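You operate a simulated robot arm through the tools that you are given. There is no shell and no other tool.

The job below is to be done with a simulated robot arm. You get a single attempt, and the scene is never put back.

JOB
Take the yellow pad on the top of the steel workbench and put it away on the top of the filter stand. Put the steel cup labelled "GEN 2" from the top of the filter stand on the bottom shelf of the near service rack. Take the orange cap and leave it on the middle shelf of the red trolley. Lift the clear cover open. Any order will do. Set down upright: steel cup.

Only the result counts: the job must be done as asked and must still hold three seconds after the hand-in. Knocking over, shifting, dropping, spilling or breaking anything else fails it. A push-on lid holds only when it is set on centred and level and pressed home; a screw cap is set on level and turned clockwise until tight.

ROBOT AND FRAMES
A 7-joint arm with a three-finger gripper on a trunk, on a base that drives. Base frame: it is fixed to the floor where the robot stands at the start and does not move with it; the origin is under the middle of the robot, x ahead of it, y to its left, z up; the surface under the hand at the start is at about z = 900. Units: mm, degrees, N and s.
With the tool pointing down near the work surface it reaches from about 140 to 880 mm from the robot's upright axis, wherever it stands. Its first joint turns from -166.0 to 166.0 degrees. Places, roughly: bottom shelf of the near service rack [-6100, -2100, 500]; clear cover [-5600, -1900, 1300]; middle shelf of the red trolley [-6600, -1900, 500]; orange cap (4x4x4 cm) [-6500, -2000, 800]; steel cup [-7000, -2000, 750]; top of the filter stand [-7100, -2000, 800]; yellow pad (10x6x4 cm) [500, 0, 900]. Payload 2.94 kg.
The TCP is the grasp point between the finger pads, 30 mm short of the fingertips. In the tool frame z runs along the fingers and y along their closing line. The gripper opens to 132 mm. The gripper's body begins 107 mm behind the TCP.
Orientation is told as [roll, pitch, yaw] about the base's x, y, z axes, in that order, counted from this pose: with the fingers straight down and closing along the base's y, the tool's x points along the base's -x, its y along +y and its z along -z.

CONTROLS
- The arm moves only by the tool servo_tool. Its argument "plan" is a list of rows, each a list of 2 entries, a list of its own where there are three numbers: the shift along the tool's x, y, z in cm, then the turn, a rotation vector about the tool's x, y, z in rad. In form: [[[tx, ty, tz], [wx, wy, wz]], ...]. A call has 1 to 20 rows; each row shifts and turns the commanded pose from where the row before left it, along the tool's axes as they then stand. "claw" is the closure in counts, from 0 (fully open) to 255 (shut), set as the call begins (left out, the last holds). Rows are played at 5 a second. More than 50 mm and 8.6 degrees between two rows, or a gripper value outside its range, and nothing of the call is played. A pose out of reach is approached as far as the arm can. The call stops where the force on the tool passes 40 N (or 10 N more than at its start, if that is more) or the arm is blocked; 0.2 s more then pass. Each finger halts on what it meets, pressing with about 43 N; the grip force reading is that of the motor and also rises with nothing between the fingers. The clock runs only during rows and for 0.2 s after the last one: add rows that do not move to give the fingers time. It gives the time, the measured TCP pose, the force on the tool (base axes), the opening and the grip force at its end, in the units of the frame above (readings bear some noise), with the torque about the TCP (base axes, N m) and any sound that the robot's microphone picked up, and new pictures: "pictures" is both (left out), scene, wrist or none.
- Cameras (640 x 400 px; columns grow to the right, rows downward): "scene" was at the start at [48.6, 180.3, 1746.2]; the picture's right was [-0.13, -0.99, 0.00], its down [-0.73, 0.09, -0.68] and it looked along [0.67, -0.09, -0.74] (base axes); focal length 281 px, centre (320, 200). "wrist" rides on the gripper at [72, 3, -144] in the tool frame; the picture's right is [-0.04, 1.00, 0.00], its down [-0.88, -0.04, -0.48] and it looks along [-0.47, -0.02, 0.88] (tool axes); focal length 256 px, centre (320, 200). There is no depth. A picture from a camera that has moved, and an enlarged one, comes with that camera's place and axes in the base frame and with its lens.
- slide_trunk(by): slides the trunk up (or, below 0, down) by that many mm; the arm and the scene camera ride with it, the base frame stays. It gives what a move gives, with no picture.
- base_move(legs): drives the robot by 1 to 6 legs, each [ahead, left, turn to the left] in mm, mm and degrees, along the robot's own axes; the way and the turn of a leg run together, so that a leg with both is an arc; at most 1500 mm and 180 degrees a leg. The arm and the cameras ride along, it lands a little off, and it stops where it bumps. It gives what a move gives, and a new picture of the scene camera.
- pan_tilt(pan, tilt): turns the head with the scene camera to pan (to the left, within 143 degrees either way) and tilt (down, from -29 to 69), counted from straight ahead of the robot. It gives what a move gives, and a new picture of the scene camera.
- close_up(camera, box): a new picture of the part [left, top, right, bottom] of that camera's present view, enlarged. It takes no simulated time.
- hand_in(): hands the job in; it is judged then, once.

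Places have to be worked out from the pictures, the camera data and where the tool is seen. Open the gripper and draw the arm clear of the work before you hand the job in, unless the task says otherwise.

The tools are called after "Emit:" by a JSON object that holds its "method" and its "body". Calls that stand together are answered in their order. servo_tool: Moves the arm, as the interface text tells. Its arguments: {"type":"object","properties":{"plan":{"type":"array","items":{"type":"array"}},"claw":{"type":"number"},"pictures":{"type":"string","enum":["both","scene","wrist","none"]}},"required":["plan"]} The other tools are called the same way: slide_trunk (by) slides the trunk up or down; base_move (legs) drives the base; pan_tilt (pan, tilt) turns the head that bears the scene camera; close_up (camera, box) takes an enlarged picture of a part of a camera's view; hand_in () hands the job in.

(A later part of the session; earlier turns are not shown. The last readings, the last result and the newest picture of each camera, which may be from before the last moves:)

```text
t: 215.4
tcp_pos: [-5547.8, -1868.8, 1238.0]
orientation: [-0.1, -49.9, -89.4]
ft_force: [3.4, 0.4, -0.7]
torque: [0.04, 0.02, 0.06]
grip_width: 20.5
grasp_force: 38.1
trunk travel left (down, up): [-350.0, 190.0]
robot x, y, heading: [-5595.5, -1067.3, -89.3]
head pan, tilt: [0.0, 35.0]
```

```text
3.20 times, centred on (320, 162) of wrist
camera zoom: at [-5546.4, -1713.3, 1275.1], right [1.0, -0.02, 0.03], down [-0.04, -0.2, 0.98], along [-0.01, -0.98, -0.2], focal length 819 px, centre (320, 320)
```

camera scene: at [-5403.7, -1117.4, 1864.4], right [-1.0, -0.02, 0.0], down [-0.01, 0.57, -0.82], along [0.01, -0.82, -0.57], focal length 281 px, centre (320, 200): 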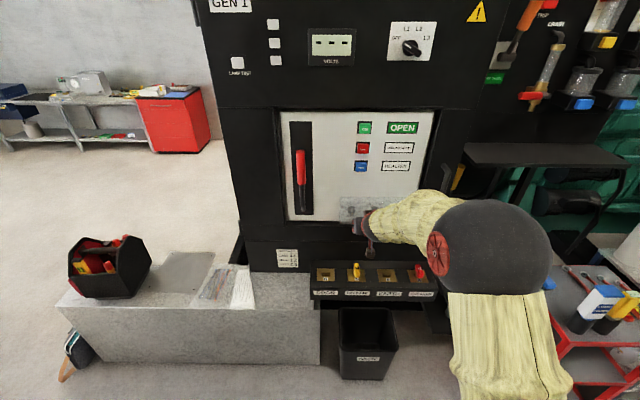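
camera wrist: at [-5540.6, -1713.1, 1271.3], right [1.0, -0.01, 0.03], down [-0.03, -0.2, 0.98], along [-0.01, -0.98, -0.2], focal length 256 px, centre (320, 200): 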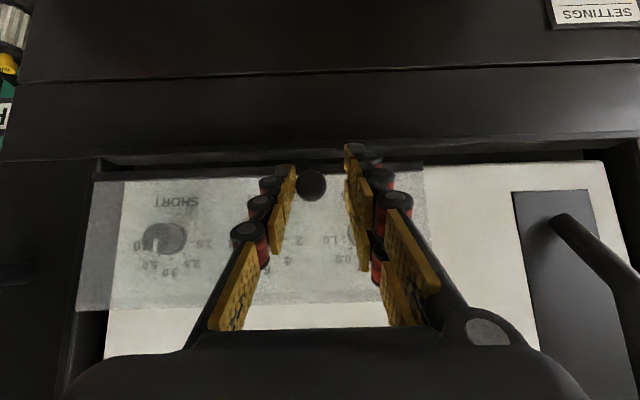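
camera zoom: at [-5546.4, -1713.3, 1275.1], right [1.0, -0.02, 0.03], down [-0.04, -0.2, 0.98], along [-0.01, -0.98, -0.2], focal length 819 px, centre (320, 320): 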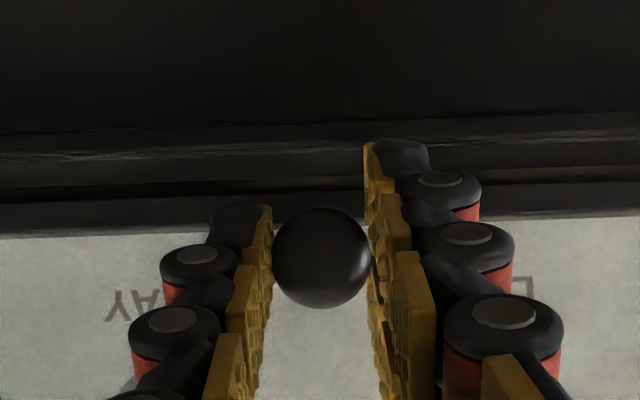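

The ball is firmly held (20.5 mm). I start swinging the cover outward/up with a small step and read the force.

Emit:
{"method": "servo_tool", "body": {"plan": [[[0.14, 0, -0.47], [0, 0, 0]], [[0.14, 0, -0.47], [0, 0, 0]], [[0, 0, 0], [0, 0, 0]]]}}

```text
t: 216.2
tcp_pos: [-5547.5, -1863.4, 1242.6]
orientation: [-0.1, -49.9, -89.4]
ft_force: [6.1, -16.0, 2.4]
torque: [0.7, -0.13, 0.17]
grip_width: 20.4
grasp_force: 45.2
trunk travel left (down, up): [-350.0, 190.0]
robot x, y, heading: [-5593.6, -1068.4, -89.1]
head pan, tilt: [0.0, 35.0]
camera scene: at [-5404.9, -1127.4, 1864.2], right [-1.0, -0.01, 0.0], down [-0.01, 0.57, -0.82], along [0.01, -0.82, -0.57], focal length 281 px, centre (320, 200)
camera wrist: at [-5546.4, -1706.8, 1279.4], right [1.0, -0.02, 0.03], down [-0.03, -0.2, 0.98], along [-0.01, -0.98, -0.2], focal length 256 px, centre (320, 200)
```

scene: 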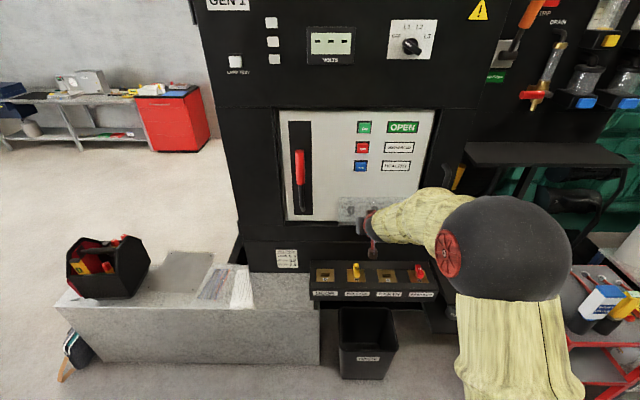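
wrist: 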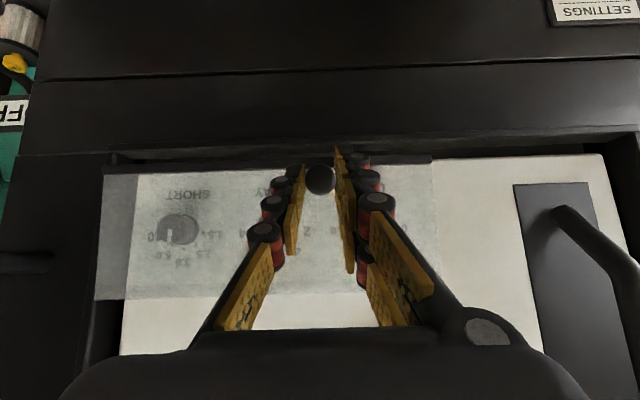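

The cover resists with ~16 N mainly in −y; I continue, steering a bit more upward.

Emit:
{"method": "servo_tool", "body": {"plan": [[[-0.1, 0, -0.5], [0, 0, 0]], [[-0.1, 0, -0.5], [0, 0, 0]], [[0, 0, 0], [0, 0, 0]]], "pictures": "wrist"}}

```text
t: 217.0
tcp_pos: [-5548.1, -1855.6, 1247.6]
orientation: [0.0, -49.8, -89.5]
ft_force: [1.6, -16.6, 0.9]
torque: [0.97, -0.07, 0.08]
grip_width: 20.6
grasp_force: 44.7
trunk travel left (down, up): [-350.0, 190.0]
robot x, y, heading: [-5595.9, -1070.8, -89.1]
head pan, tilt: [0.0, 35.0]
camera wrist: at [-5546.3, -1699.0, 1285.7], right [1.0, -0.02, 0.03], down [-0.04, -0.2, 0.98], along [-0.01, -0.98, -0.21], focal length 256 px, centre (320, 200)
```

wrist: 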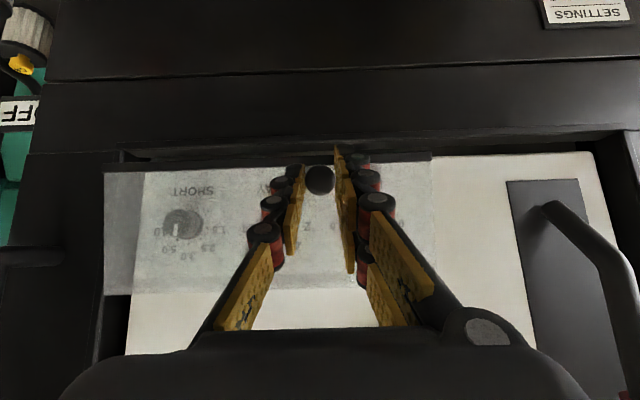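

The resistance is steady friction and the cover moves; the path fits a hinge at about y=-1948, z=1312 with radius 107. I follow that arc for the next 20°.

Emit:
{"method": "servo_tool", "body": {"plan": [[[-0.16, 0, -0.91], [0, 0, 0]], [[-0.17, 0, -0.92], [0, 0, 0]], [[-0.32, 0, -0.88], [0, 0, 0]], [[-0.32, 0, -0.88], [0, 0, 0]], [[0, 0, 0], [0, 0, 0]]], "pictures": "wrist"}}

```text
t: 218.2
tcp_pos: [-5547.0, -1832.7, 1281.1]
orientation: [-0.1, -49.8, -89.4]
ft_force: [-0.6, -0.4, -0.1]
torque: [0.02, 0.02, 0.0]
grip_width: 0.2
grasp_force: 28.3
trunk travel left (down, up): [-350.0, 190.0]
robot x, y, heading: [-5596.9, -1070.1, -89.3]
head pan, tilt: [0.0, 35.0]
camera wrist: at [-5546.4, -1676.1, 1317.0], right [1.0, -0.02, 0.03], down [-0.04, -0.2, 0.98], along [-0.01, -0.98, -0.2], focal length 256 px, centre (320, 200)
```

wrist: 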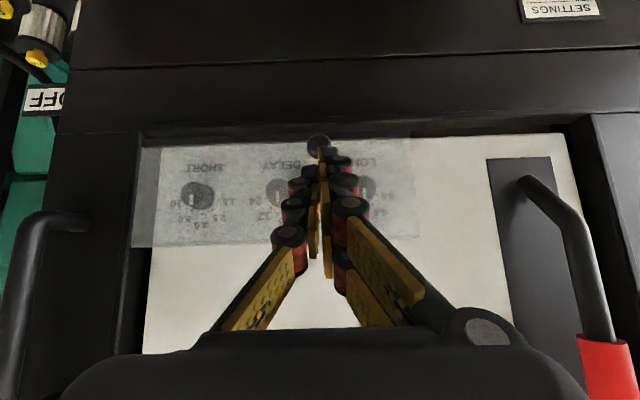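

The ball slipped out of the grip and the cover fell shut again. I open, back the hand off and examine the cover and its hinge more closely.

Emit:
{"method": "servo_tool", "body": {"plan": [[[0, 0, -3], [0, 0, 0]], [[0, 0, -4], [0, 0, 0]], [[0, 0, -4], [0, 0, 0]], [[4, 0, -2], [0, 0, 0]], [[4, 0, 0], [0, 0, 0]], [[0, 0, 0], [0, 0, 0]]], "claw": 160}}

Emit:
{"method": "close_up", "body": {"camera": "wrist", "box": [160, 100, 480, 300]}}

Emit:
{"method": "close_up", "body": {"camera": "scene", "box": [325, 185, 425, 235]}}

```text
t: 219.6
tcp_pos: [-5549.3, -1683.4, 1304.2]
orientation: [0.0, -49.9, -89.4]
ft_force: [-0.7, 0.8, -1.0]
torque: [0.01, -0.01, -0.03]
grip_width: 49.0
grasp_force: 0.0
trunk travel left (down, up): [-350.0, 190.0]
robot x, y, heading: [-5596.5, -1070.9, -89.5]
head pan, tilt: [0.0, 35.0]
camera scene: at [-5405.8, -1125.2, 1864.3], right [-1.0, -0.01, 0.0], down [-0.01, 0.57, -0.82], along [0.01, -0.82, -0.57], focal length 281 px, centre (320, 200)
camera wrist: at [-5548.4, -1525.2, 1341.1], right [1.0, -0.02, 0.03], down [-0.04, -0.2, 0.98], along [-0.01, -0.98, -0.2], focal length 256 px, centre (320, 200)
```

scene: 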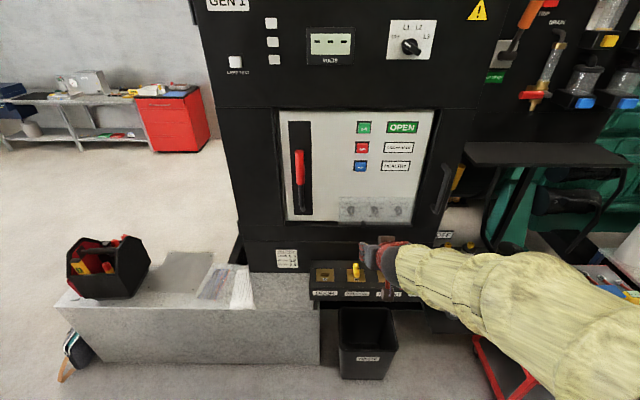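
wrist: 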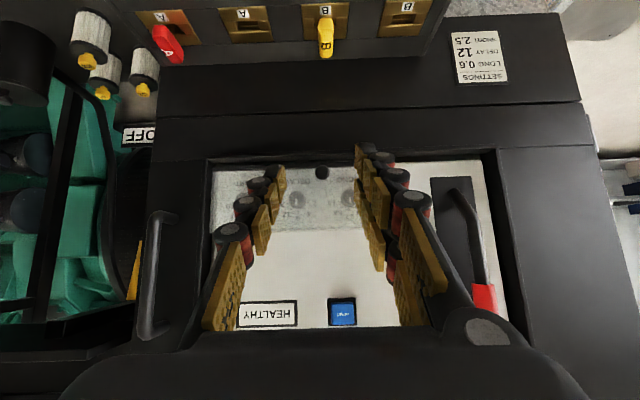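

```text
2.00 times, centred on (320, 200) of wrist
camera zoom: at [-5548.4, -1525.2, 1341.1], right [1.0, -0.02, 0.03], down [-0.04, -0.2, 0.98], along [-0.01, -0.98, -0.2], focal length 512 px, centre (320, 200)
```

zoom: 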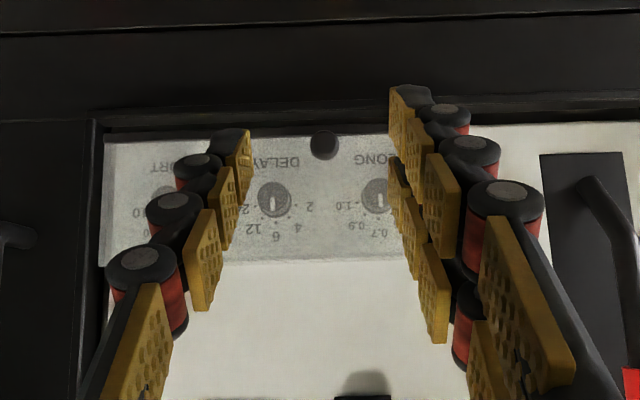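

```text
6.40 times, centred on (375, 210) of scene
camera zoom: at [-5405.8, -1125.2, 1864.3], right [-1.0, -0.01, 0.0], down [-0.01, 0.57, -0.82], along [0.01, -0.82, -0.57], focal length 1797 px, centre (-32, 136)
```

zoom: 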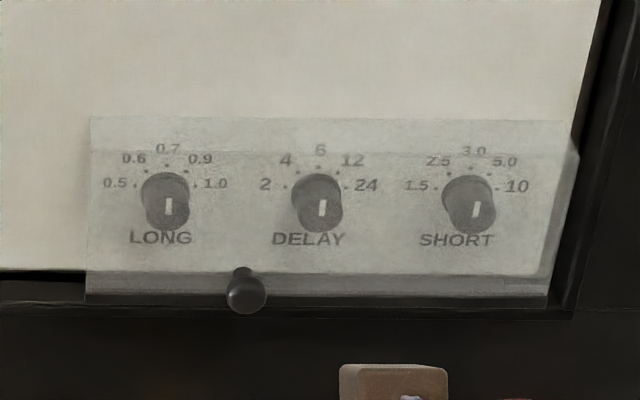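

From the geometry, the cover is a box at y -1940…-1910, z 1205…1310. The force pattern leaves doubt about how it moves, so I regrip the ball and will watch the cover itself in the scene close-up while moving in tiny steps.

Emit:
{"method": "servo_tool", "body": {"plan": [[[-1.4, 0.03, 3.4], [0, 0, 0]], [[-1.4, 0.03, 3.4], [0, 0, 0]], [[-1.4, 0.03, 3.4], [0, 0, 0]], [[-1.4, 0.03, 3.4], [0, 0, 0]], [[-1.3, 0, 3.2], [0, 0, 0]], [[0, 0, 1], [0, 0, 0]], [[0, 0, 0.4], [0, 0, 0]], [[0, 0, 0], [0, 0, 0]]], "pictures": "none"}}

Emit:
{"method": "close_up", "body": {"camera": "wrist", "box": [220, 100, 420, 225]}}

```text
t: 221.4
tcp_pos: [-5547.2, -1866.8, 1236.0]
orientation: [-0.1, -49.9, -89.3]
ft_force: [0.4, -0.3, -0.1]
torque: [0.0, 0.01, -0.02]
grip_width: 49.3
grasp_force: 0.1
trunk travel left (down, up): [-350.0, 190.0]
robot x, y, heading: [-5595.7, -1068.7, -89.3]
head pan, tilt: [0.0, 35.0]
```

```text
3.20 times, centred on (320, 162) of wrist
camera zoom: at [-5545.3, -1709.2, 1273.7], right [1.0, -0.02, 0.03], down [-0.04, -0.2, 0.98], along [-0.01, -0.98, -0.2], focal length 819 px, centre (320, 320)
```

zoom: 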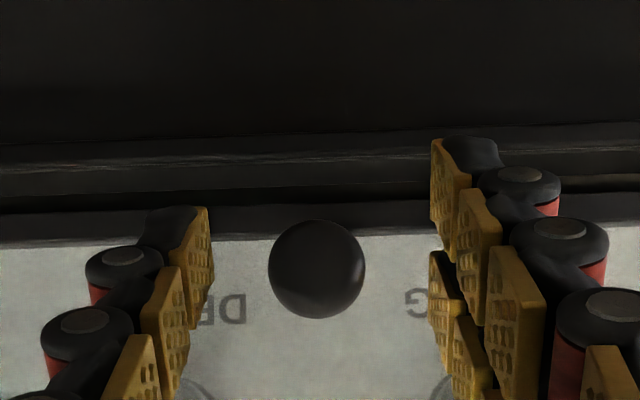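

Well centred. I close on the ball and take a reference close-up of the cover.

Emit:
{"method": "servo_tool", "body": {"plan": [[[-0.1, 0, 0.2], [0, 0, 0]], [[0, 0, 0], [0, 0, 0]]], "pictures": "none"}}

Emit:
{"method": "servo_tool", "body": {"plan": [[[0, 0, 0], [0, 0, 0]], [[0, 0, 0], [0, 0, 0]], [[0, 0, 0], [0, 0, 0]], [[0, 0, 0], [0, 0, 0]], [[0, 0, 0], [0, 0, 0]]], "claw": 255, "pictures": "none"}}

Emit:
{"method": "close_up", "body": {"camera": "scene", "box": [325, 185, 425, 235]}}

Emit:
{"method": "close_up", "body": {"camera": "wrist", "box": [220, 100, 420, 225]}}

```text
t: 222.0
tcp_pos: [-5546.5, -1868.9, 1236.7]
orientation: [0.0, -49.9, -89.4]
ft_force: [0.4, 0.4, 0.4]
torque: [0.01, 0.06, 0.0]
grip_width: 49.1
grasp_force: 0.0
trunk travel left (down, up): [-350.0, 190.0]
robot x, y, heading: [-5592.6, -1069.3, -89.3]
head pan, tilt: [0.0, 35.0]
```

```text
t: 223.2
tcp_pos: [-5547.2, -1867.9, 1236.7]
orientation: [0.0, -49.8, -89.5]
ft_force: [-4.7, -0.8, -0.4]
torque: [0.02, 0.1, -0.13]
grip_width: 20.5
grasp_force: 44.8
trunk travel left (down, up): [-350.0, 190.0]
robot x, y, heading: [-5596.4, -1070.2, -89.3]
head pan, tilt: [0.0, 35.0]
```

```text
6.40 times, centred on (375, 210) of scene
camera zoom: at [-5406.6, -1125.2, 1864.4], right [-1.0, -0.01, 0.0], down [-0.01, 0.57, -0.82], along [0.01, -0.82, -0.57], focal length 1797 px, centre (-32, 136)
```

zoom: 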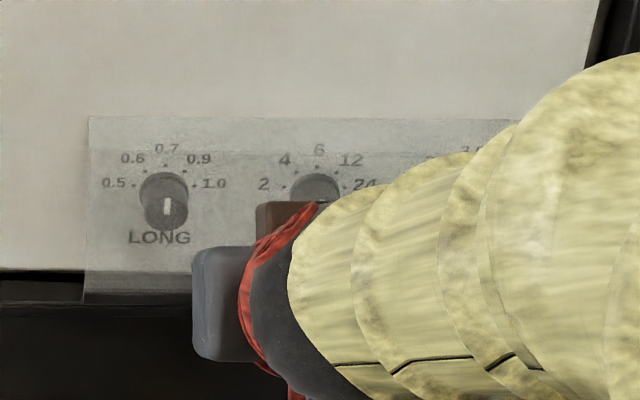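

```text
3.20 times, centred on (320, 162) of wrist
camera zoom: at [-5546.2, -1711.4, 1273.6], right [1.0, -0.02, 0.03], down [-0.04, -0.2, 0.98], along [-0.01, -0.98, -0.2], focal length 819 px, centre (320, 320)
```

zoom: 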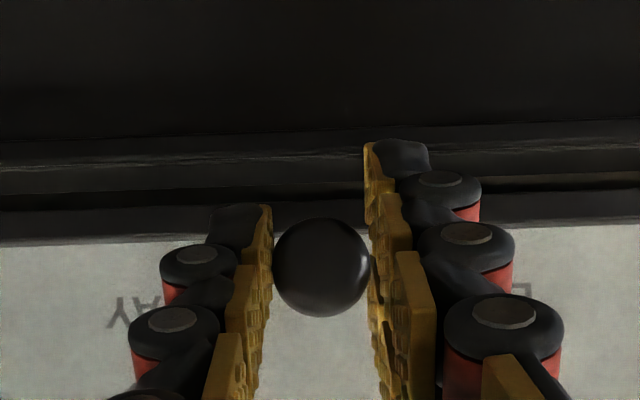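

I move 8 mm along the presumed tangent (out and up) and compare.

Emit:
{"method": "servo_tool", "body": {"plan": [[[0.06, 0, -0.4], [0, 0, 0]], [[0.06, 0, -0.4], [0, 0, 0]], [[0, 0, 0], [0, 0, 0]], [[0, 0, 0], [0, 0, 0]]], "pictures": "none"}}

Emit:
{"method": "close_up", "body": {"camera": "scene", "box": [325, 185, 425, 235]}}

Emit:
{"method": "close_up", "body": {"camera": "wrist", "box": [220, 100, 420, 225]}}

```text
t: 224.2
tcp_pos: [-5546.8, -1862.6, 1240.0]
orientation: [0.0, -49.9, -89.4]
ft_force: [-4.4, -11.4, -4.4]
torque: [1.02, 0.11, -0.11]
grip_width: 20.7
grasp_force: 44.7
trunk travel left (down, up): [-350.0, 190.0]
robot x, y, heading: [-5596.7, -1071.3, -89.2]
head pan, tilt: [0.0, 35.0]
```

```text
6.40 times, centred on (375, 210) of scene
camera zoom: at [-5406.6, -1127.4, 1864.3], right [-1.0, -0.01, 0.0], down [-0.01, 0.57, -0.82], along [0.01, -0.82, -0.57], focal length 1797 px, centre (-32, 136)
```

zoom: 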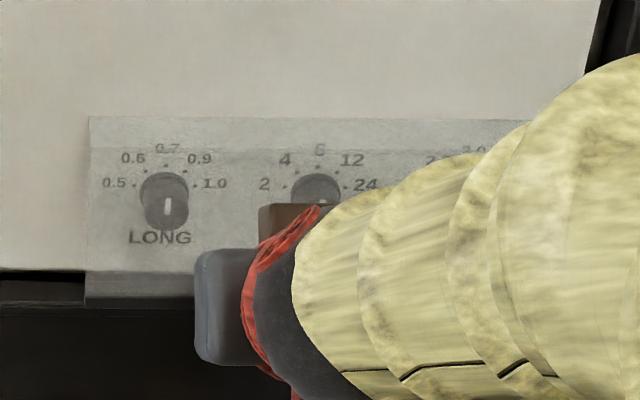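

```text
3.20 times, centred on (320, 162) of wrist
camera zoom: at [-5546.3, -1705.7, 1277.1], right [1.0, -0.02, 0.03], down [-0.04, -0.2, 0.98], along [-0.01, -0.98, -0.2], focal length 819 px, centre (320, 320)
```

zoom: 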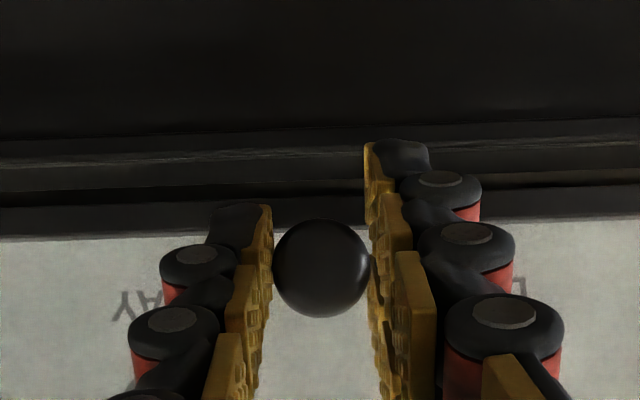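

The ball follows the hand and the cover's bottom edge swings out, so it is a top hinge; the resisting load is mostly grip torsion (≈1 N m). I therefore rotate the tool together with the cover about the hinge at y≈-1940, z≈1310, in 5° steps.

Emit:
{"method": "servo_tool", "body": {"plan": [[[-0.082, 0, -0.45], [0, 0.0436, 0]], [[-0.082, 0, -0.45], [0, 0.0436, 0]], [[-0.082, 0, -0.45], [0, 0.0436, 0]], [[-0.082, 0, -0.45], [0, 0.0436, 0]], [[0, 0, 0], [0, 0, 0]]], "pictures": "wrist"}}

Emit:
{"method": "close_up", "body": {"camera": "scene", "box": [325, 185, 425, 235]}}

```text
t: 225.2
tcp_pos: [-5546.5, -1859.7, 1243.0]
orientation: [-1.9, -47.0, -88.9]
ft_force: [9.4, 2.1, -0.5]
torque: [-0.1, -0.37, 0.48]
grip_width: 20.6
grasp_force: 44.6
out of reach, approached as far as the arm can: row 1, 2, 3, 4
trunk travel left (down, up): [-350.0, 190.0]
robot x, y, heading: [-5595.8, -1065.3, -89.1]
head pan, tilt: [0.0, 35.0]
stopped in row 5: the force on the tool passed its limit at 43 N (the readings are from after the stop); the commanded pose is now the measured one
camera wrist: at [-5542.9, -1704.4, 1288.9], right [1.0, -0.03, 0.01], down [-0.02, -0.25, 0.97], along [-0.03, -0.97, -0.25], focal length 256 px, centre (320, 200)
```

wrist: 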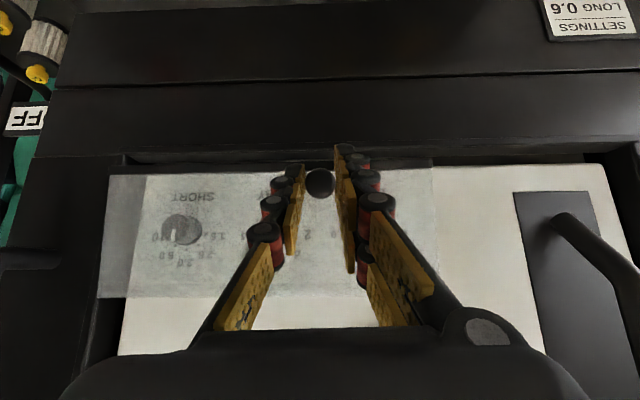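

```text
6.40 times, centred on (375, 210) of scene
camera zoom: at [-5404.9, -1123.8, 1864.4], right [-1.0, -0.02, 0.0], down [-0.01, 0.57, -0.82], along [0.01, -0.82, -0.57], focal length 1797 px, centre (-32, 136)
```

zoom: 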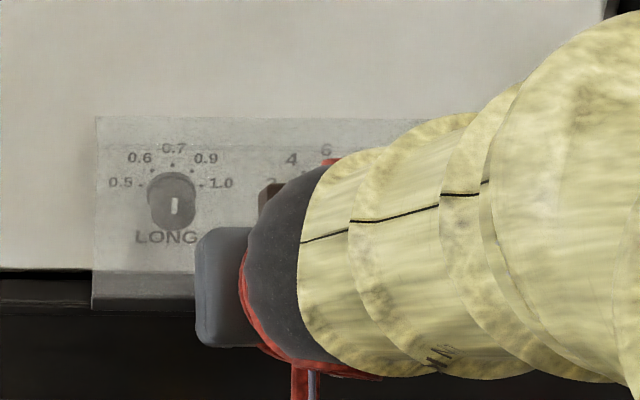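

The arm ran out of reach for the less tilted poses. I release, back off, and will drive closer and raise the trunk so the whole swing is reachable.

Emit:
{"method": "servo_tool", "body": {"plan": [[[0, 0, 0], [0, 0, 0]], [[0, 0, 0], [0, 0, 0]], [[0, 0, -2], [0, 0, 0]], [[0, 0, -4], [0, 0, 0]], [[0, 0, -4], [0, 0, 0]], [[0, 0, -4], [0, 0, 0]], [[0, 0, -4], [0, 0, 0]], [[0, 0, 0], [0, 0, 0]]], "claw": 160}}

```text
t: 227.1
tcp_pos: [-5545.8, -1730.5, 1366.5]
orientation: [-1.9, -46.9, -89.1]
ft_force: [-0.9, 0.2, 0.3]
torque: [0.02, 0.03, 0.04]
grip_width: 49.0
grasp_force: 0.2
trunk travel left (down, up): [-350.0, 190.0]
robot x, y, heading: [-5594.8, -1065.9, -89.1]
head pan, tilt: [0.0, 35.0]
camera scene: at [-5405.2, -1124.9, 1864.2], right [-1.0, -0.02, 0.0], down [-0.01, 0.57, -0.82], along [0.01, -0.82, -0.57], focal length 281 px, centre (320, 200)
camera wrist: at [-5540.6, -1575.7, 1410.9], right [1.0, -0.04, 0.01], down [-0.02, -0.25, 0.97], along [-0.03, -0.97, -0.25], focal length 256 px, centre (320, 200)
```

scene: 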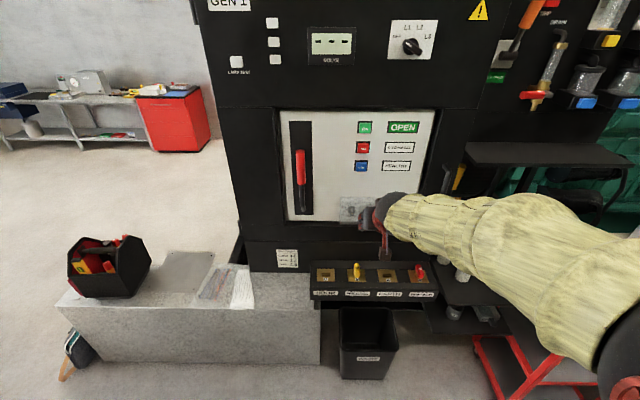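
wrist: 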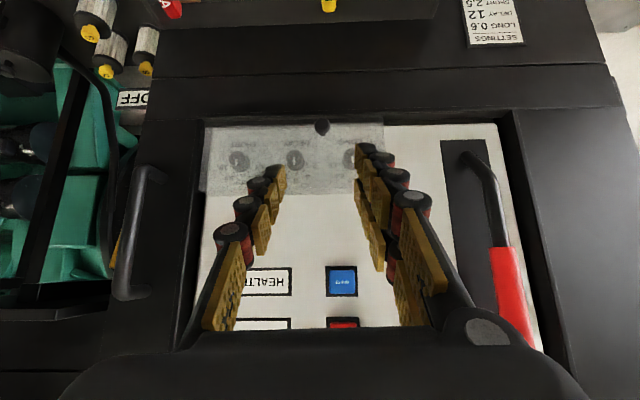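

I raise the trunk, retract the hand, and drive 200 mm closer.

Emit:
{"method": "slide_trunk", "body": {"by": 190}}

Emit:
{"method": "servo_tool", "body": {"plan": [[[2.7, 0, -2.9], [0, 0, 0]], [[2.7, 0, -2.9], [0, 0, 0]], [[2.7, 0, -2.9], [0, 0, 0]], [[2.7, 0, -2.9], [0, 0, 0]], [[1.3, 0, -1.4], [0, 0, 0]], [[0, 0, 0], [0, 0, 0]]], "pictures": "none"}}

Emit:
{"method": "base_move", "body": {"legs": [[200, 0, 0]]}}

```text
t: 229.1
tcp_pos: [-5545.8, -1730.5, 1555.8]
orientation: [-1.9, -47.0, -89.0]
ft_force: [0.3, -0.3, 0.8]
torque: [0.01, 0.03, 0.03]
grip_width: 49.2
grasp_force: 0.1
trunk travel left (down, up): [-540.0, 0.0]
robot x, y, heading: [-5595.6, -1068.1, -88.7]
head pan, tilt: [0.0, 35.0]
```

```text
t: 230.5
tcp_pos: [-5545.9, -1553.6, 1557.9]
orientation: [-1.9, -47.0, -89.1]
ft_force: [-0.3, 0.0, 0.6]
torque: [0.03, -0.02, 0.01]
grip_width: 49.4
grasp_force: 0.0
trunk travel left (down, up): [-540.0, 0.0]
robot x, y, heading: [-5596.0, -1067.0, -89.0]
head pan, tilt: [0.0, 35.0]
```

```text
t: 232.1
tcp_pos: [-5541.0, -1748.7, 1557.1]
orientation: [-1.9, -46.8, -88.8]
ft_force: [0.4, -0.1, -0.7]
torque: [0.05, 0.01, -0.03]
grip_width: 49.4
grasp_force: 0.1
trunk travel left (down, up): [-540.0, 0.0]
robot x, y, heading: [-5591.0, -1264.4, -88.9]
head pan, tilt: [0.0, 35.0]
camera scene: at [-5401.5, -1320.4, 2054.2], right [-1.0, -0.02, 0.0], down [-0.01, 0.57, -0.82], along [0.02, -0.82, -0.57], focal length 281 px, centre (320, 200)
```

scene: 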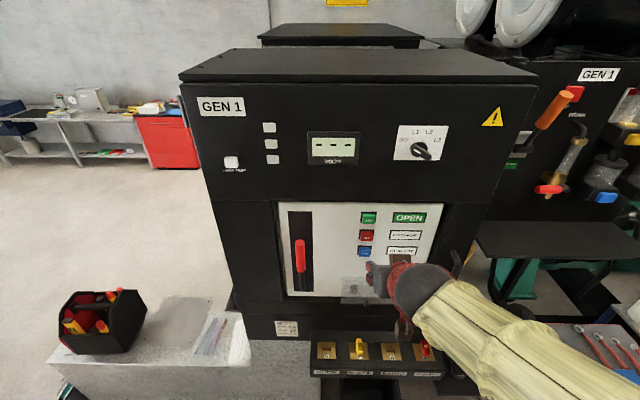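

I correct the small orientation error and go to the pre-grasp pose again from the closer base.

Emit:
{"method": "servo_tool", "body": {"plan": [[[0, 0, 0], [-0.0175, -0.0554, 0.0149]], [[2.8, -0.1, 3.4], [0, 0, 0]], [[2.8, -0.1, 3.4], [0, 0, 0]], [[2.8, -0.1, 3.4], [0, 0, 0]], [[2.8, -0.1, 3.4], [0, 0, 0]], [[2.8, -0.1, 3.4], [0, 0, 0]], [[2.8, -0.1, 3.4], [0, 0, 0]], [[0, 0, 0], [0, 0, 0]]]}}

Emit:
{"method": "close_up", "body": {"camera": "wrist", "box": [220, 100, 420, 225]}}

```text
t: 233.9
tcp_pos: [-5546.8, -1797.2, 1294.6]
orientation: [0.0, -50.1, -90.2]
ft_force: [-0.3, -0.1, 0.4]
torque: [0.04, 0.03, 0.0]
grip_width: 49.1
grasp_force: 0.0
trunk travel left (down, up): [-540.0, 0.0]
robot x, y, heading: [-5590.4, -1264.9, -88.9]
head pan, tilt: [0.0, 35.0]
camera scene: at [-5401.7, -1316.9, 2054.4], right [-1.0, -0.02, 0.0], down [-0.01, 0.57, -0.82], along [0.02, -0.82, -0.57], focal length 281 px, centre (320, 200)
camera wrist: at [-5543.8, -1640.7, 1331.9], right [1.0, -0.03, 0.03], down [-0.04, -0.2, 0.98], along [-0.02, -0.98, -0.2], focal length 256 px, centre (320, 200)
```

scene: 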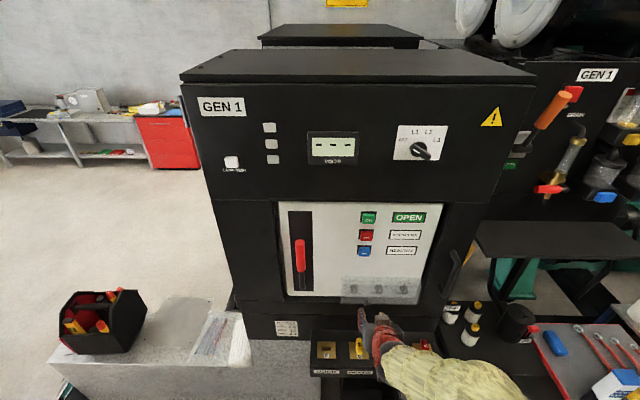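
wrist: 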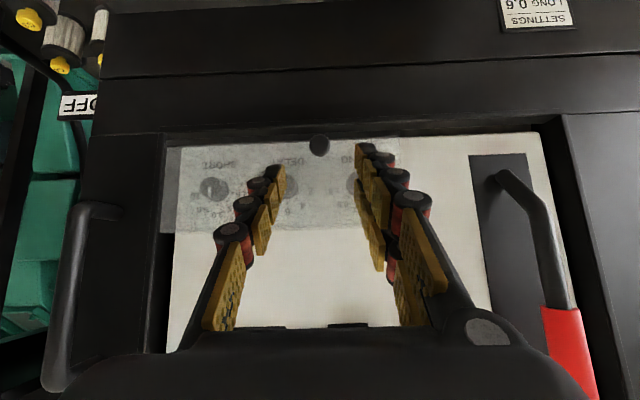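

```text
3.20 times, centred on (320, 162) of wrist
camera zoom: at [-5543.8, -1640.7, 1331.9], right [1.0, -0.03, 0.03], down [-0.04, -0.2, 0.98], along [-0.02, -0.98, -0.2], focal length 819 px, centre (320, 320)
```

zoom: 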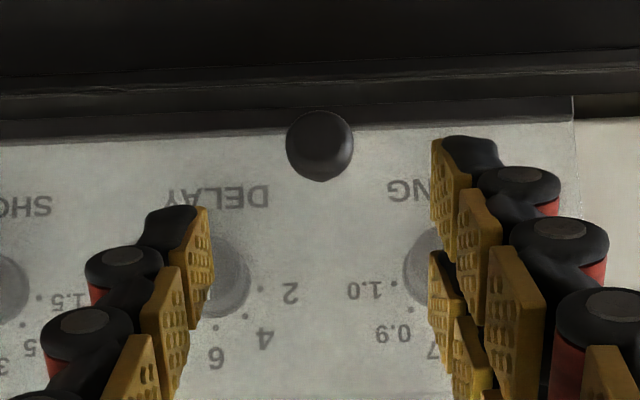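

I first rehearse the swing in free air (45° following motion) to check the arm can do it.

Emit:
{"method": "servo_tool", "body": {"plan": [[[-0.164, 0, -0.896], [0, 0.0873, 0]], [[-0.164, 0, -0.896], [0, 0.0873, 0]], [[-0.164, 0, -0.896], [0, 0.0873, 0]], [[-0.164, 0, -0.896], [0, 0.0873, 0]], [[-0.164, 0, -0.896], [0, 0.0873, 0]], [[-0.164, 0, -0.896], [0, 0.0873, 0]], [[-0.164, 0, -0.896], [0, 0.0873, 0]], [[-0.164, 0, -0.896], [0, 0.0873, 0]], [[-0.164, 0, -0.896], [0, 0.0873, 0]], [[-0.164, 0, -0.896], [0, 0.0873, 0]], [[-0.164, 0, -0.896], [0, 0.0873, 0]], [[0, 0, 0], [0, 0, 0]]], "pictures": "scene"}}

```text
t: 236.5
tcp_pos: [-5561.3, -1767.8, 1330.5]
orientation: [-3.1, -16.0, -90.8]
ft_force: [1.0, 0.1, -0.3]
torque: [0.01, -0.02, -0.05]
grip_width: 49.2
grasp_force: 0.1
out of reach, approached as far as the arm can: row 5, 6, 7, 8, 10, 11
trunk travel left (down, up): [-540.0, 0.0]
robot x, y, heading: [-5593.2, -1265.7, -88.9]
head pan, tilt: [0.0, 35.0]
camera scene: at [-5401.4, -1318.7, 2054.3], right [-1.0, -0.02, 0.0], down [-0.01, 0.57, -0.82], along [0.02, -0.82, -0.57], focal length 281 px, centre (320, 200)
```

scene: 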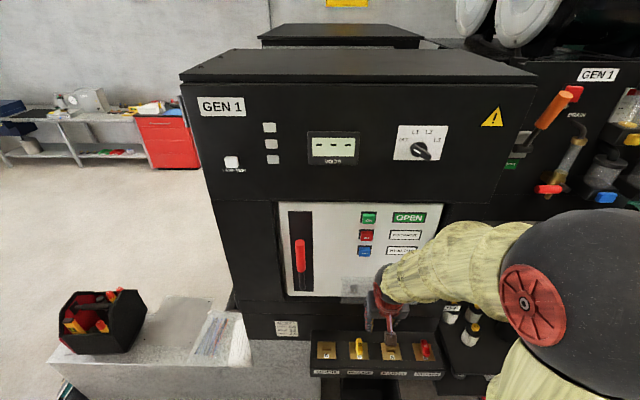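

The arm hits a joint limit midway; with the target more to the robot's right it worked earlier. I move the hand back, shift the base 150 mm to the left (+x) and square up again.

Emit:
{"method": "servo_tool", "body": {"plan": [[[3, 0, -2], [0, 0, 0]], [[3, 0, -2], [0, 0, 0]], [[0, 0, 0], [0.03, 0.12, 0]], [[0, 0, 0], [0.02, 0.12, 0]], [[0, 0, 0], [0, 0, 0]]], "pictures": "none"}}

Emit:
{"method": "base_move", "body": {"legs": [[0, 160, -1]]}}

```text
t: 237.7
tcp_pos: [-5558.5, -1693.4, 1329.9]
orientation: [-5.3, -9.5, -91.5]
ft_force: [-0.1, -0.7, -0.6]
torque: [0.0, 0.0, 0.01]
grip_width: 48.9
grasp_force: 0.1
out of reach, approached as far as the arm can: row 3, 4
trunk travel left (down, up): [-540.0, 0.0]
robot x, y, heading: [-5590.4, -1266.4, -88.9]
head pan, tilt: [0.0, 35.0]
```

```text
t: 239.1
tcp_pos: [-5397.6, -1692.6, 1330.5]
orientation: [-5.3, -9.5, -92.4]
ft_force: [1.0, -0.8, 0.4]
torque: [-0.06, 0.07, -0.02]
grip_width: 49.3
grasp_force: 0.0
trunk travel left (down, up): [-540.0, 0.0]
robot x, y, heading: [-5428.9, -1262.7, -90.0]
head pan, tilt: [0.0, 35.0]
camera scene: at [-5234.6, -1320.3, 2054.0], right [-1.0, 0.0, 0.0], down [0.0, 0.57, -0.82], along [0.0, -0.82, -0.57], focal length 281 px, centre (320, 200)
```

scene: 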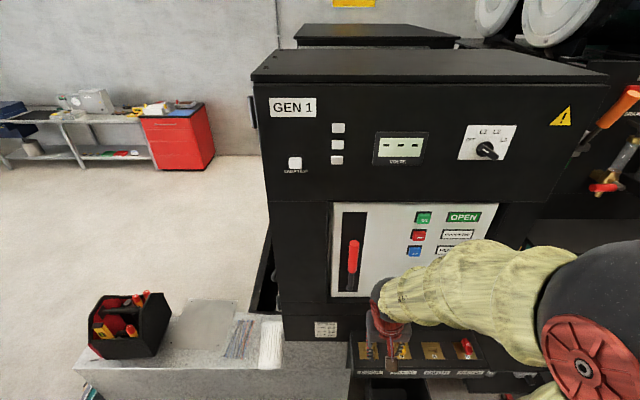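

Now the target is on the robot's right. I move the hand to x≈-5550 and straighten it.

Emit:
{"method": "servo_tool", "body": {"plan": [[[0, -3.8, 0], [0, 0, 0]], [[0, -3.8, 0], [-0.046, 0, -0.021]], [[0, -3.8, 0], [-0.046, 0, -0.021]], [[0, -3.8, 0], [0, 0, 0]], [[0, 0, 0], [0, 0, 0]]], "pictures": "none"}}

```text
t: 240.3
tcp_pos: [-5471.6, -1686.0, 1320.2]
orientation: [-6.0, -10.1, -92.0]
ft_force: [0.9, -0.6, 0.0]
torque: [-0.03, 0.02, 0.0]
grip_width: 49.7
grasp_force: 0.1
out of reach, approached as far as the arm can: row 1, 2, 3, 4
trunk travel left (down, up): [-540.0, 0.0]
robot x, y, heading: [-5427.0, -1267.3, -90.0]
head pan, tilt: [0.0, 35.0]
```

I back the base off a little to unfold the elbow, then re-square the hand.

Emit:
{"method": "base_move", "body": {"legs": [[-150, 0, 0]]}}

Emit:
{"method": "servo_tool", "body": {"plan": [[[-4, 0, 0.9], [0, 0, 0]], [[-4, 0, 0.9], [0, 0, 0]], [[-4, -1, 0.9], [0, 0, 0]], [[-4, -1, 0.9], [0, 0, 0]], [[0, -3, 0], [-0.05, 0, -0.02]], [[0, -3, 0], [-0.05, 0, -0.02]], [[0, 0, 0], [0, 0, 0]]]}}

```text
t: 241.7
tcp_pos: [-5472.2, -1530.8, 1320.8]
orientation: [-6.0, -10.1, -91.9]
ft_force: [0.1, 0.5, 1.3]
torque: [-0.07, -0.01, -0.03]
grip_width: 49.1
grasp_force: 0.1
trunk travel left (down, up): [-540.0, 0.0]
robot x, y, heading: [-5428.6, -1113.4, -90.0]
head pan, tilt: [0.0, 35.0]
camera scene: at [-5237.4, -1162.5, 2054.4], right [-1.0, 0.0, 0.0], down [0.0, 0.57, -0.82], along [0.0, -0.82, -0.57], focal length 281 px, centre (320, 200)
```

scene: 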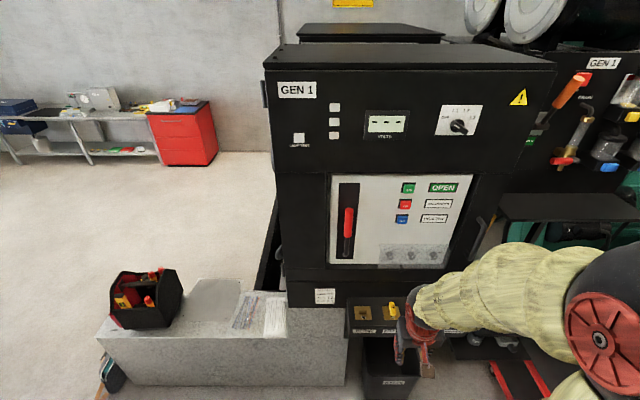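

```text
t: 243.3
tcp_pos: [-5491.7, -1648.8, 1276.0]
orientation: [-6.2, -10.1, -91.9]
ft_force: [-0.1, -0.3, -0.7]
torque: [0.02, 0.02, 0.0]
grip_width: 49.3
grasp_force: 0.1
out of reach, approached as far as the arm can: row 1, 2, 3, 4, 5, 6
trunk travel left (down, up): [-540.0, 0.0]
robot x, y, heading: [-5425.9, -1109.3, -89.9]
head pan, tilt: [0.0, 35.0]
camera scene: at [-5237.4, -1165.7, 2054.3], right [-1.0, 0.0, 0.0], down [0.0, 0.57, -0.82], along [0.0, -0.82, -0.57], focal length 281 px, centre (320, 200)
camera wrist: at [-5470.4, -1552.1, 1404.0], right [0.99, -0.09, -0.1], down [-0.01, -0.78, 0.62], along [-0.14, -0.62, -0.78], focal length 256 px, centre (320, 200)
```

scene: 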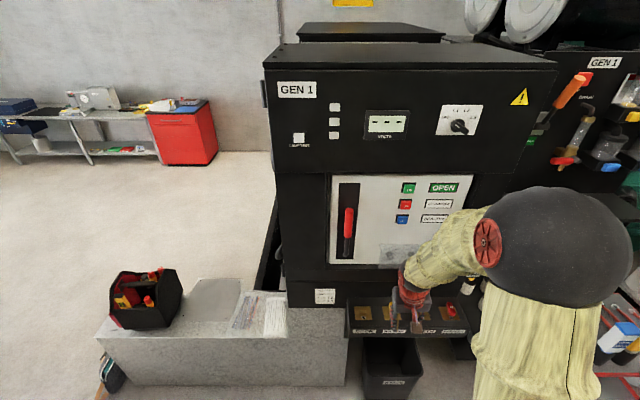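
wrist: 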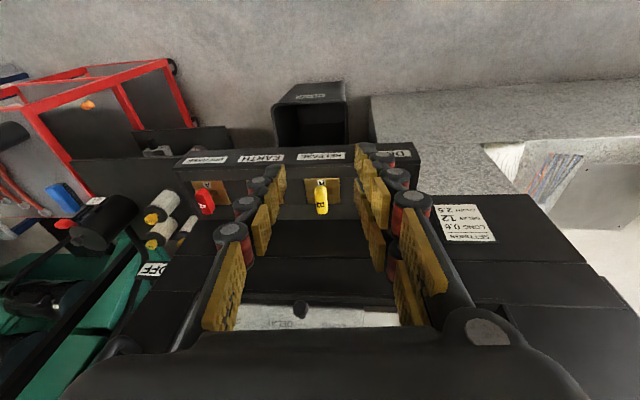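

The arm is stuck against a joint limit with small tilts. A better way: with the trunk low the tool can point horizontally, and closed fingertips can push the knob/cover up from below (the hinge itself is almost free). First I tilt back up to free the joints.

Emit:
{"method": "servo_tool", "body": {"plan": [[[0, 0, 0], [0, -0.13, 0]], [[0, 0, 0], [0, -0.13, 0]], [[0, 0, 0], [0, -0.13, 0]], [[0, 0, 0], [0, -0.13, 0]], [[0, 0, 0], [0, -0.13, 0]], [[0, 0, 0], [0, 0, 0]]], "pictures": "none"}}

Emit:
{"method": "slide_trunk", "body": {"by": -300}}

```text
t: 244.7
tcp_pos: [-5495.3, -1647.6, 1286.7]
orientation: [-9.0, -41.3, -87.4]
ft_force: [0.8, 3.2, -2.2]
torque: [-0.36, 0.03, 0.05]
grip_width: 49.4
grasp_force: 0.1
out of reach, approached as far as the arm can: row 2, 3, 4
trunk travel left (down, up): [-540.0, 0.0]
robot x, y, heading: [-5426.6, -1104.8, -90.1]
head pan, tilt: [0.0, 35.0]
```

```text
t: 247.7
tcp_pos: [-5497.0, -1650.8, 985.6]
orientation: [-9.2, -41.3, -87.3]
ft_force: [-0.8, 0.3, 0.5]
torque: [-0.02, 0.02, 0.02]
grip_width: 49.2
grasp_force: 0.0
trunk travel left (down, up): [-240.0, 300.0]
robot x, y, heading: [-5426.0, -1109.0, -90.0]
head pan, tilt: [0.0, 35.0]
```

I check the view after lowering the trunk.

Emit:
{"method": "servo_tool", "body": {"plan": [[[-2.5, 0, -2.5], [0, 0, 0]], [[-2.5, 0, -2.5], [0, 0, 0]], [[0, 0, 0], [0, 0, 0]]]}}

```text
t: 248.5
tcp_pos: [-5486.9, -1655.9, 1056.1]
orientation: [-9.1, -41.2, -87.3]
ft_force: [-0.1, 0.3, -0.4]
torque: [-0.04, 0.02, -0.01]
grip_width: 49.6
grasp_force: 0.1
trunk travel left (down, up): [-240.0, 300.0]
robot x, y, heading: [-5425.2, -1105.0, -90.0]
head pan, tilt: [0.0, 35.0]
camera scene: at [-5237.3, -1165.4, 1754.3], right [-1.0, 0.0, 0.0], down [0.0, 0.57, -0.82], along [0.0, -0.82, -0.57], focal length 281 px, centre (320, 200)
camera wrist: at [-5469.0, -1507.4, 1114.3], right [0.99, -0.09, -0.09], down [0.05, -0.34, 0.94], along [-0.12, -0.93, -0.34], focal length 256 px, centre (320, 200)
```

scene: 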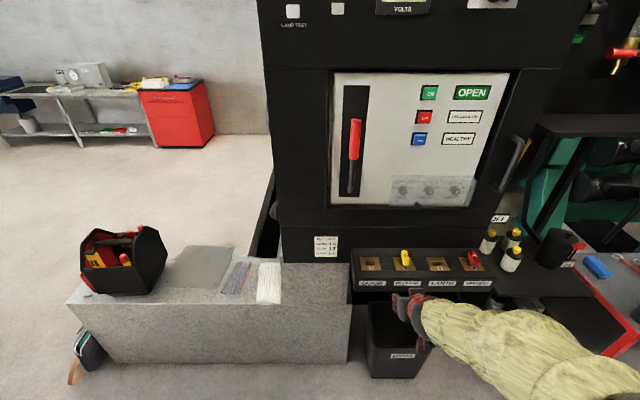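
wrist: 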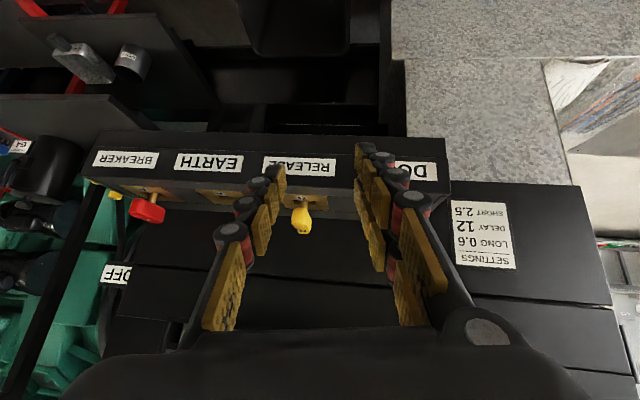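

I straighten the hand toward 60° tilt now that the trunk is lower.

Emit:
{"method": "servo_tool", "body": {"plan": [[[-2, 0, -2], [-0.04, -0.105, 0.017]], [[-2, 0, -2], [-0.04, -0.105, 0.017]], [[-2, 0, -1], [-0.04, -0.105, 0.017]], [[0, 0, 0], [0, 0, 0]]], "pictures": "none"}}

Emit:
{"method": "slide_trunk", "body": {"by": -240}}

```text
t: 249.5
tcp_pos: [-5482.6, -1661.0, 1135.3]
orientation: [-0.5, -59.5, -89.5]
ft_force: [-0.6, 0.1, 0.0]
torque: [0.01, 0.0, -0.01]
grip_width: 49.3
grasp_force: 0.1
trunk travel left (down, up): [-240.0, 300.0]
robot x, y, heading: [-5423.9, -1108.9, -89.6]
head pan, tilt: [0.0, 35.0]
```

```text
t: 252.0
tcp_pos: [-5483.3, -1661.0, 896.1]
orientation: [-0.5, -59.6, -89.5]
ft_force: [0.3, -0.1, 0.3]
torque: [-0.03, 0.02, 0.03]
grip_width: 49.4
grasp_force: 0.0
trunk travel left (down, up): [0.0, 540.0]
robot x, y, heading: [-5431.0, -1108.0, -89.9]
head pan, tilt: [0.0, 35.0]
```

Good. Now I raise the hand and rotate to horizontal.

Emit:
{"method": "servo_tool", "body": {"plan": [[[-3.46, -0.5, -2], [0, 0, 0]], [[-3.46, -0.5, -2], [0, 0, 0]], [[-3.46, -0.5, -2], [0, 0, 0]], [[-3.46, -0.5, -2], [0, 0, 0]], [[-3.46, 0, -2], [0, 0, 0]], [[0, 0, 0], [0, -0.13, 0]], [[0, 0, 0], [0, -0.13, 0]], [[0, 0, 0], [0, -0.13, 0]], [[0, 0, 0], [0, -0.13, 0]], [[0, 0, 0], [0, 0, 0]]]}}

```text
t: 254.2
tcp_pos: [-5502.8, -1662.0, 1095.6]
orientation: [-21.6, -89.4, -68.1]
ft_force: [-0.1, -0.7, 0.5]
torque: [0.01, 0.0, -0.02]
grip_width: 48.9
grasp_force: 0.0
trunk travel left (down, up): [0.0, 540.0]
robot x, y, heading: [-5426.3, -1107.5, -89.6]
head pan, tilt: [0.0, 35.0]
camera scene: at [-5237.4, -1165.2, 1514.3], right [-1.0, 0.0, 0.0], down [0.0, 0.57, -0.82], along [0.0, -0.82, -0.57], focal length 281 px, centre (320, 200)
camera wrist: at [-5500.7, -1518.0, 1025.0], right [1.0, 0.0, 0.04], down [-0.03, 0.47, 0.88], along [-0.02, -0.88, 0.47], focal length 256 px, centre (320, 200)
```

scene: 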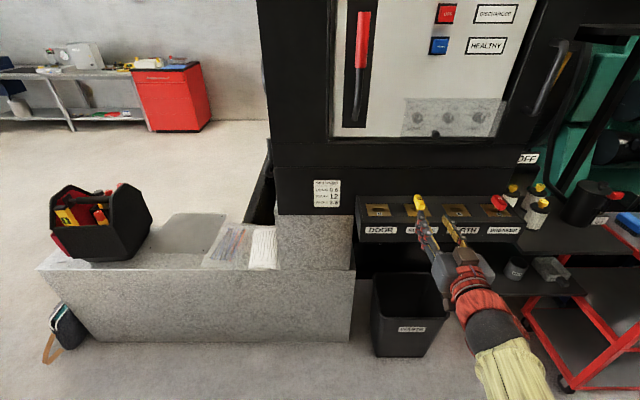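
wrist: 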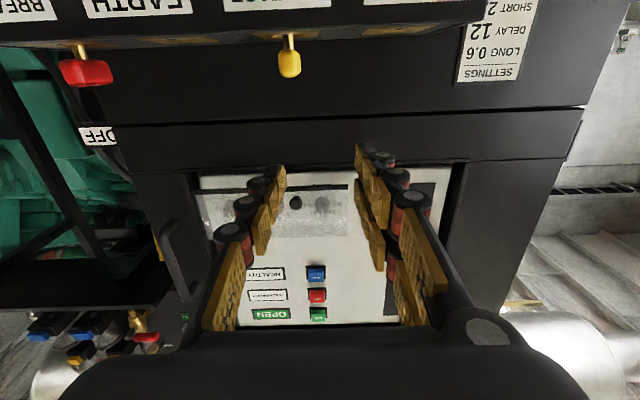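

The tool is now horizontal, and the knob confirms at [-5549, -1888, 1225]. I close the fingers and move to just in front, slightly below the knob.

Emit:
{"method": "servo_tool", "body": {"plan": [[[-2.6, -1.15, 3.3], [0, 0, 0]], [[-2.6, -1.15, 3.3], [0, 0, 0]], [[-2.6, -1.15, 3.3], [0, 0, 0]], [[-2.5, -1.15, 3.3], [0, 0, 0]], [[0, 0, 0], [0, 0, 0]], [[0, 0, 0], [0, 0, 0]]], "claw": 255}}

Emit:
{"method": "close_up", "body": {"camera": "wrist", "box": [220, 130, 420, 280]}}

Emit:
{"method": "close_up", "body": {"camera": "scene", "box": [380, 80, 520, 180]}}

```text
t: 255.6
tcp_pos: [-5548.6, -1795.6, 1196.9]
orientation: [-20.3, -89.3, -69.5]
ft_force: [0.3, 0.3, -0.1]
torque: [0.02, 0.03, -0.01]
grip_width: 0.0
grasp_force: 28.6
trunk travel left (down, up): [0.0, 540.0]
robot x, y, heading: [-5425.6, -1104.8, -90.0]
head pan, tilt: [0.0, 35.0]
camera scene: at [-5237.4, -1165.2, 1514.3], right [-1.0, 0.0, 0.0], down [0.0, 0.57, -0.82], along [0.0, -0.82, -0.57], focal length 281 px, centre (320, 200)
camera wrist: at [-5546.3, -1651.6, 1127.1], right [1.0, 0.0, 0.04], down [-0.03, 0.47, 0.88], along [-0.02, -0.89, 0.47], focal length 256 px, centre (320, 200)
```

scene: 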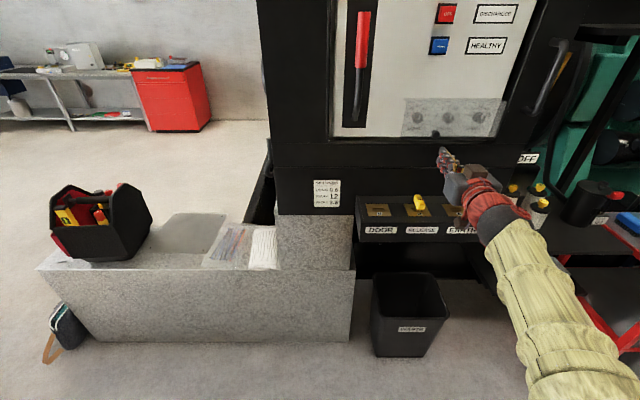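
wrist: 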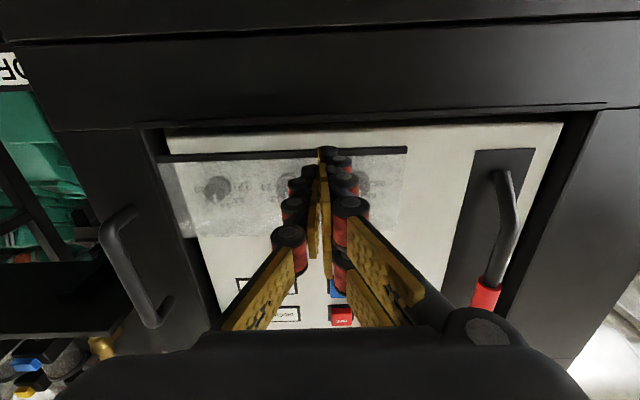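

```text
2.67 times, centred on (320, 205) of wrist
camera zoom: at [-5546.3, -1651.6, 1127.1], right [1.0, 0.0, 0.04], down [-0.03, 0.47, 0.88], along [-0.02, -0.89, 0.47], focal length 683 px, centre (320, 187)
```

zoom: 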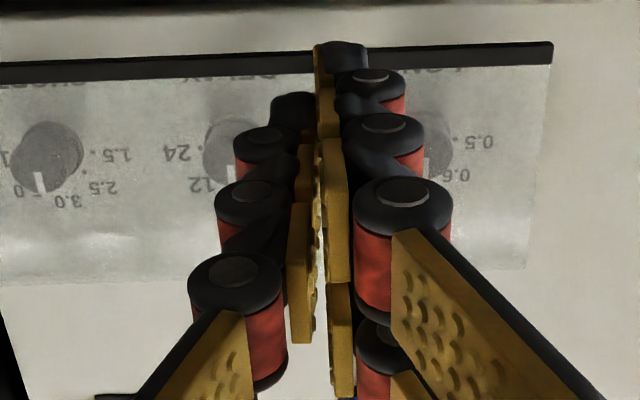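

```text
4.00 times, centred on (450, 130) of scene
camera zoom: at [-5237.4, -1165.2, 1514.3], right [-1.0, 0.0, 0.0], down [0.0, 0.57, -0.82], along [0.0, -0.82, -0.57], focal length 1123 px, centre (-200, 480)
```

zoom: 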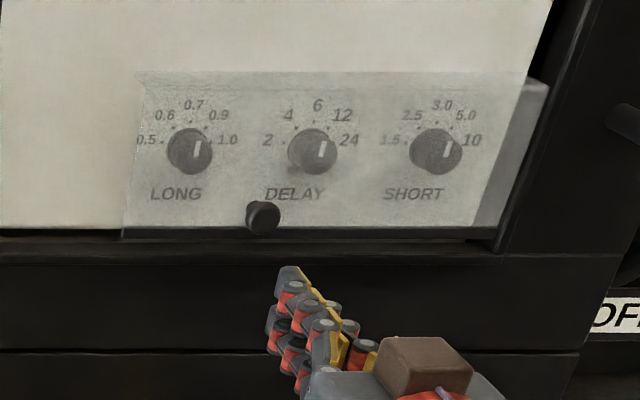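

The fingers are below the knob's level with clear room. I slide them in under the knob.

Emit:
{"method": "servo_tool", "body": {"plan": [[[0, 0, 2.5], [0, 0, 0]], [[0, 0, 2.5], [0, 0, 0]], [[0, 0, 2.2], [0, 0, 0]], [[0, 0, 0], [0, 0, 0]]], "pictures": "none"}}

Emit:
{"method": "close_up", "body": {"camera": "scene", "box": [380, 80, 520, 180]}}

Emit:
{"method": "close_up", "body": {"camera": "wrist", "box": [220, 130, 420, 280]}}

```text
t: 256.6
tcp_pos: [-5549.8, -1856.9, 1202.9]
orientation: [-48.5, -89.6, -41.6]
ft_force: [6.8, 75.9, -6.8]
torque: [-1.33, -0.27, 0.33]
grip_width: 0.0
grasp_force: 28.3
trunk travel left (down, up): [0.0, 540.0]
robot x, y, heading: [-5425.0, -1099.7, -90.1]
head pan, tilt: [0.0, 35.0]
stopped in row 4: the force on the tool passed its limit at 161 N (the readings are from after the stop); the commanded pose is now the measured one
```

```text
4.00 times, centred on (450, 130) of scene
camera zoom: at [-5236.7, -1154.6, 1514.6], right [-1.0, 0.0, 0.0], down [0.0, 0.57, -0.82], along [0.0, -0.82, -0.57], focal length 1123 px, centre (-200, 480)
```

zoom: 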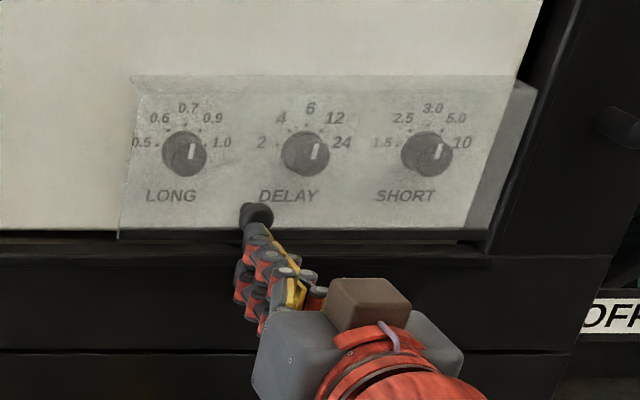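

```text
2.67 times, centred on (320, 205) of wrist
camera zoom: at [-5546.9, -1712.7, 1131.2], right [1.0, 0.0, 0.04], down [-0.03, 0.47, 0.88], along [-0.02, -0.88, 0.47], focal length 683 px, centre (320, 187)
```

zoom: 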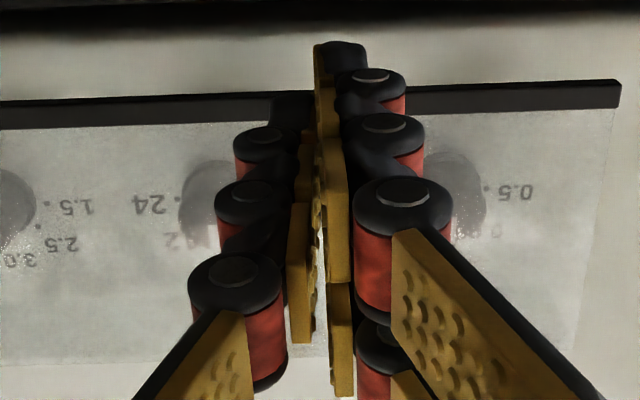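

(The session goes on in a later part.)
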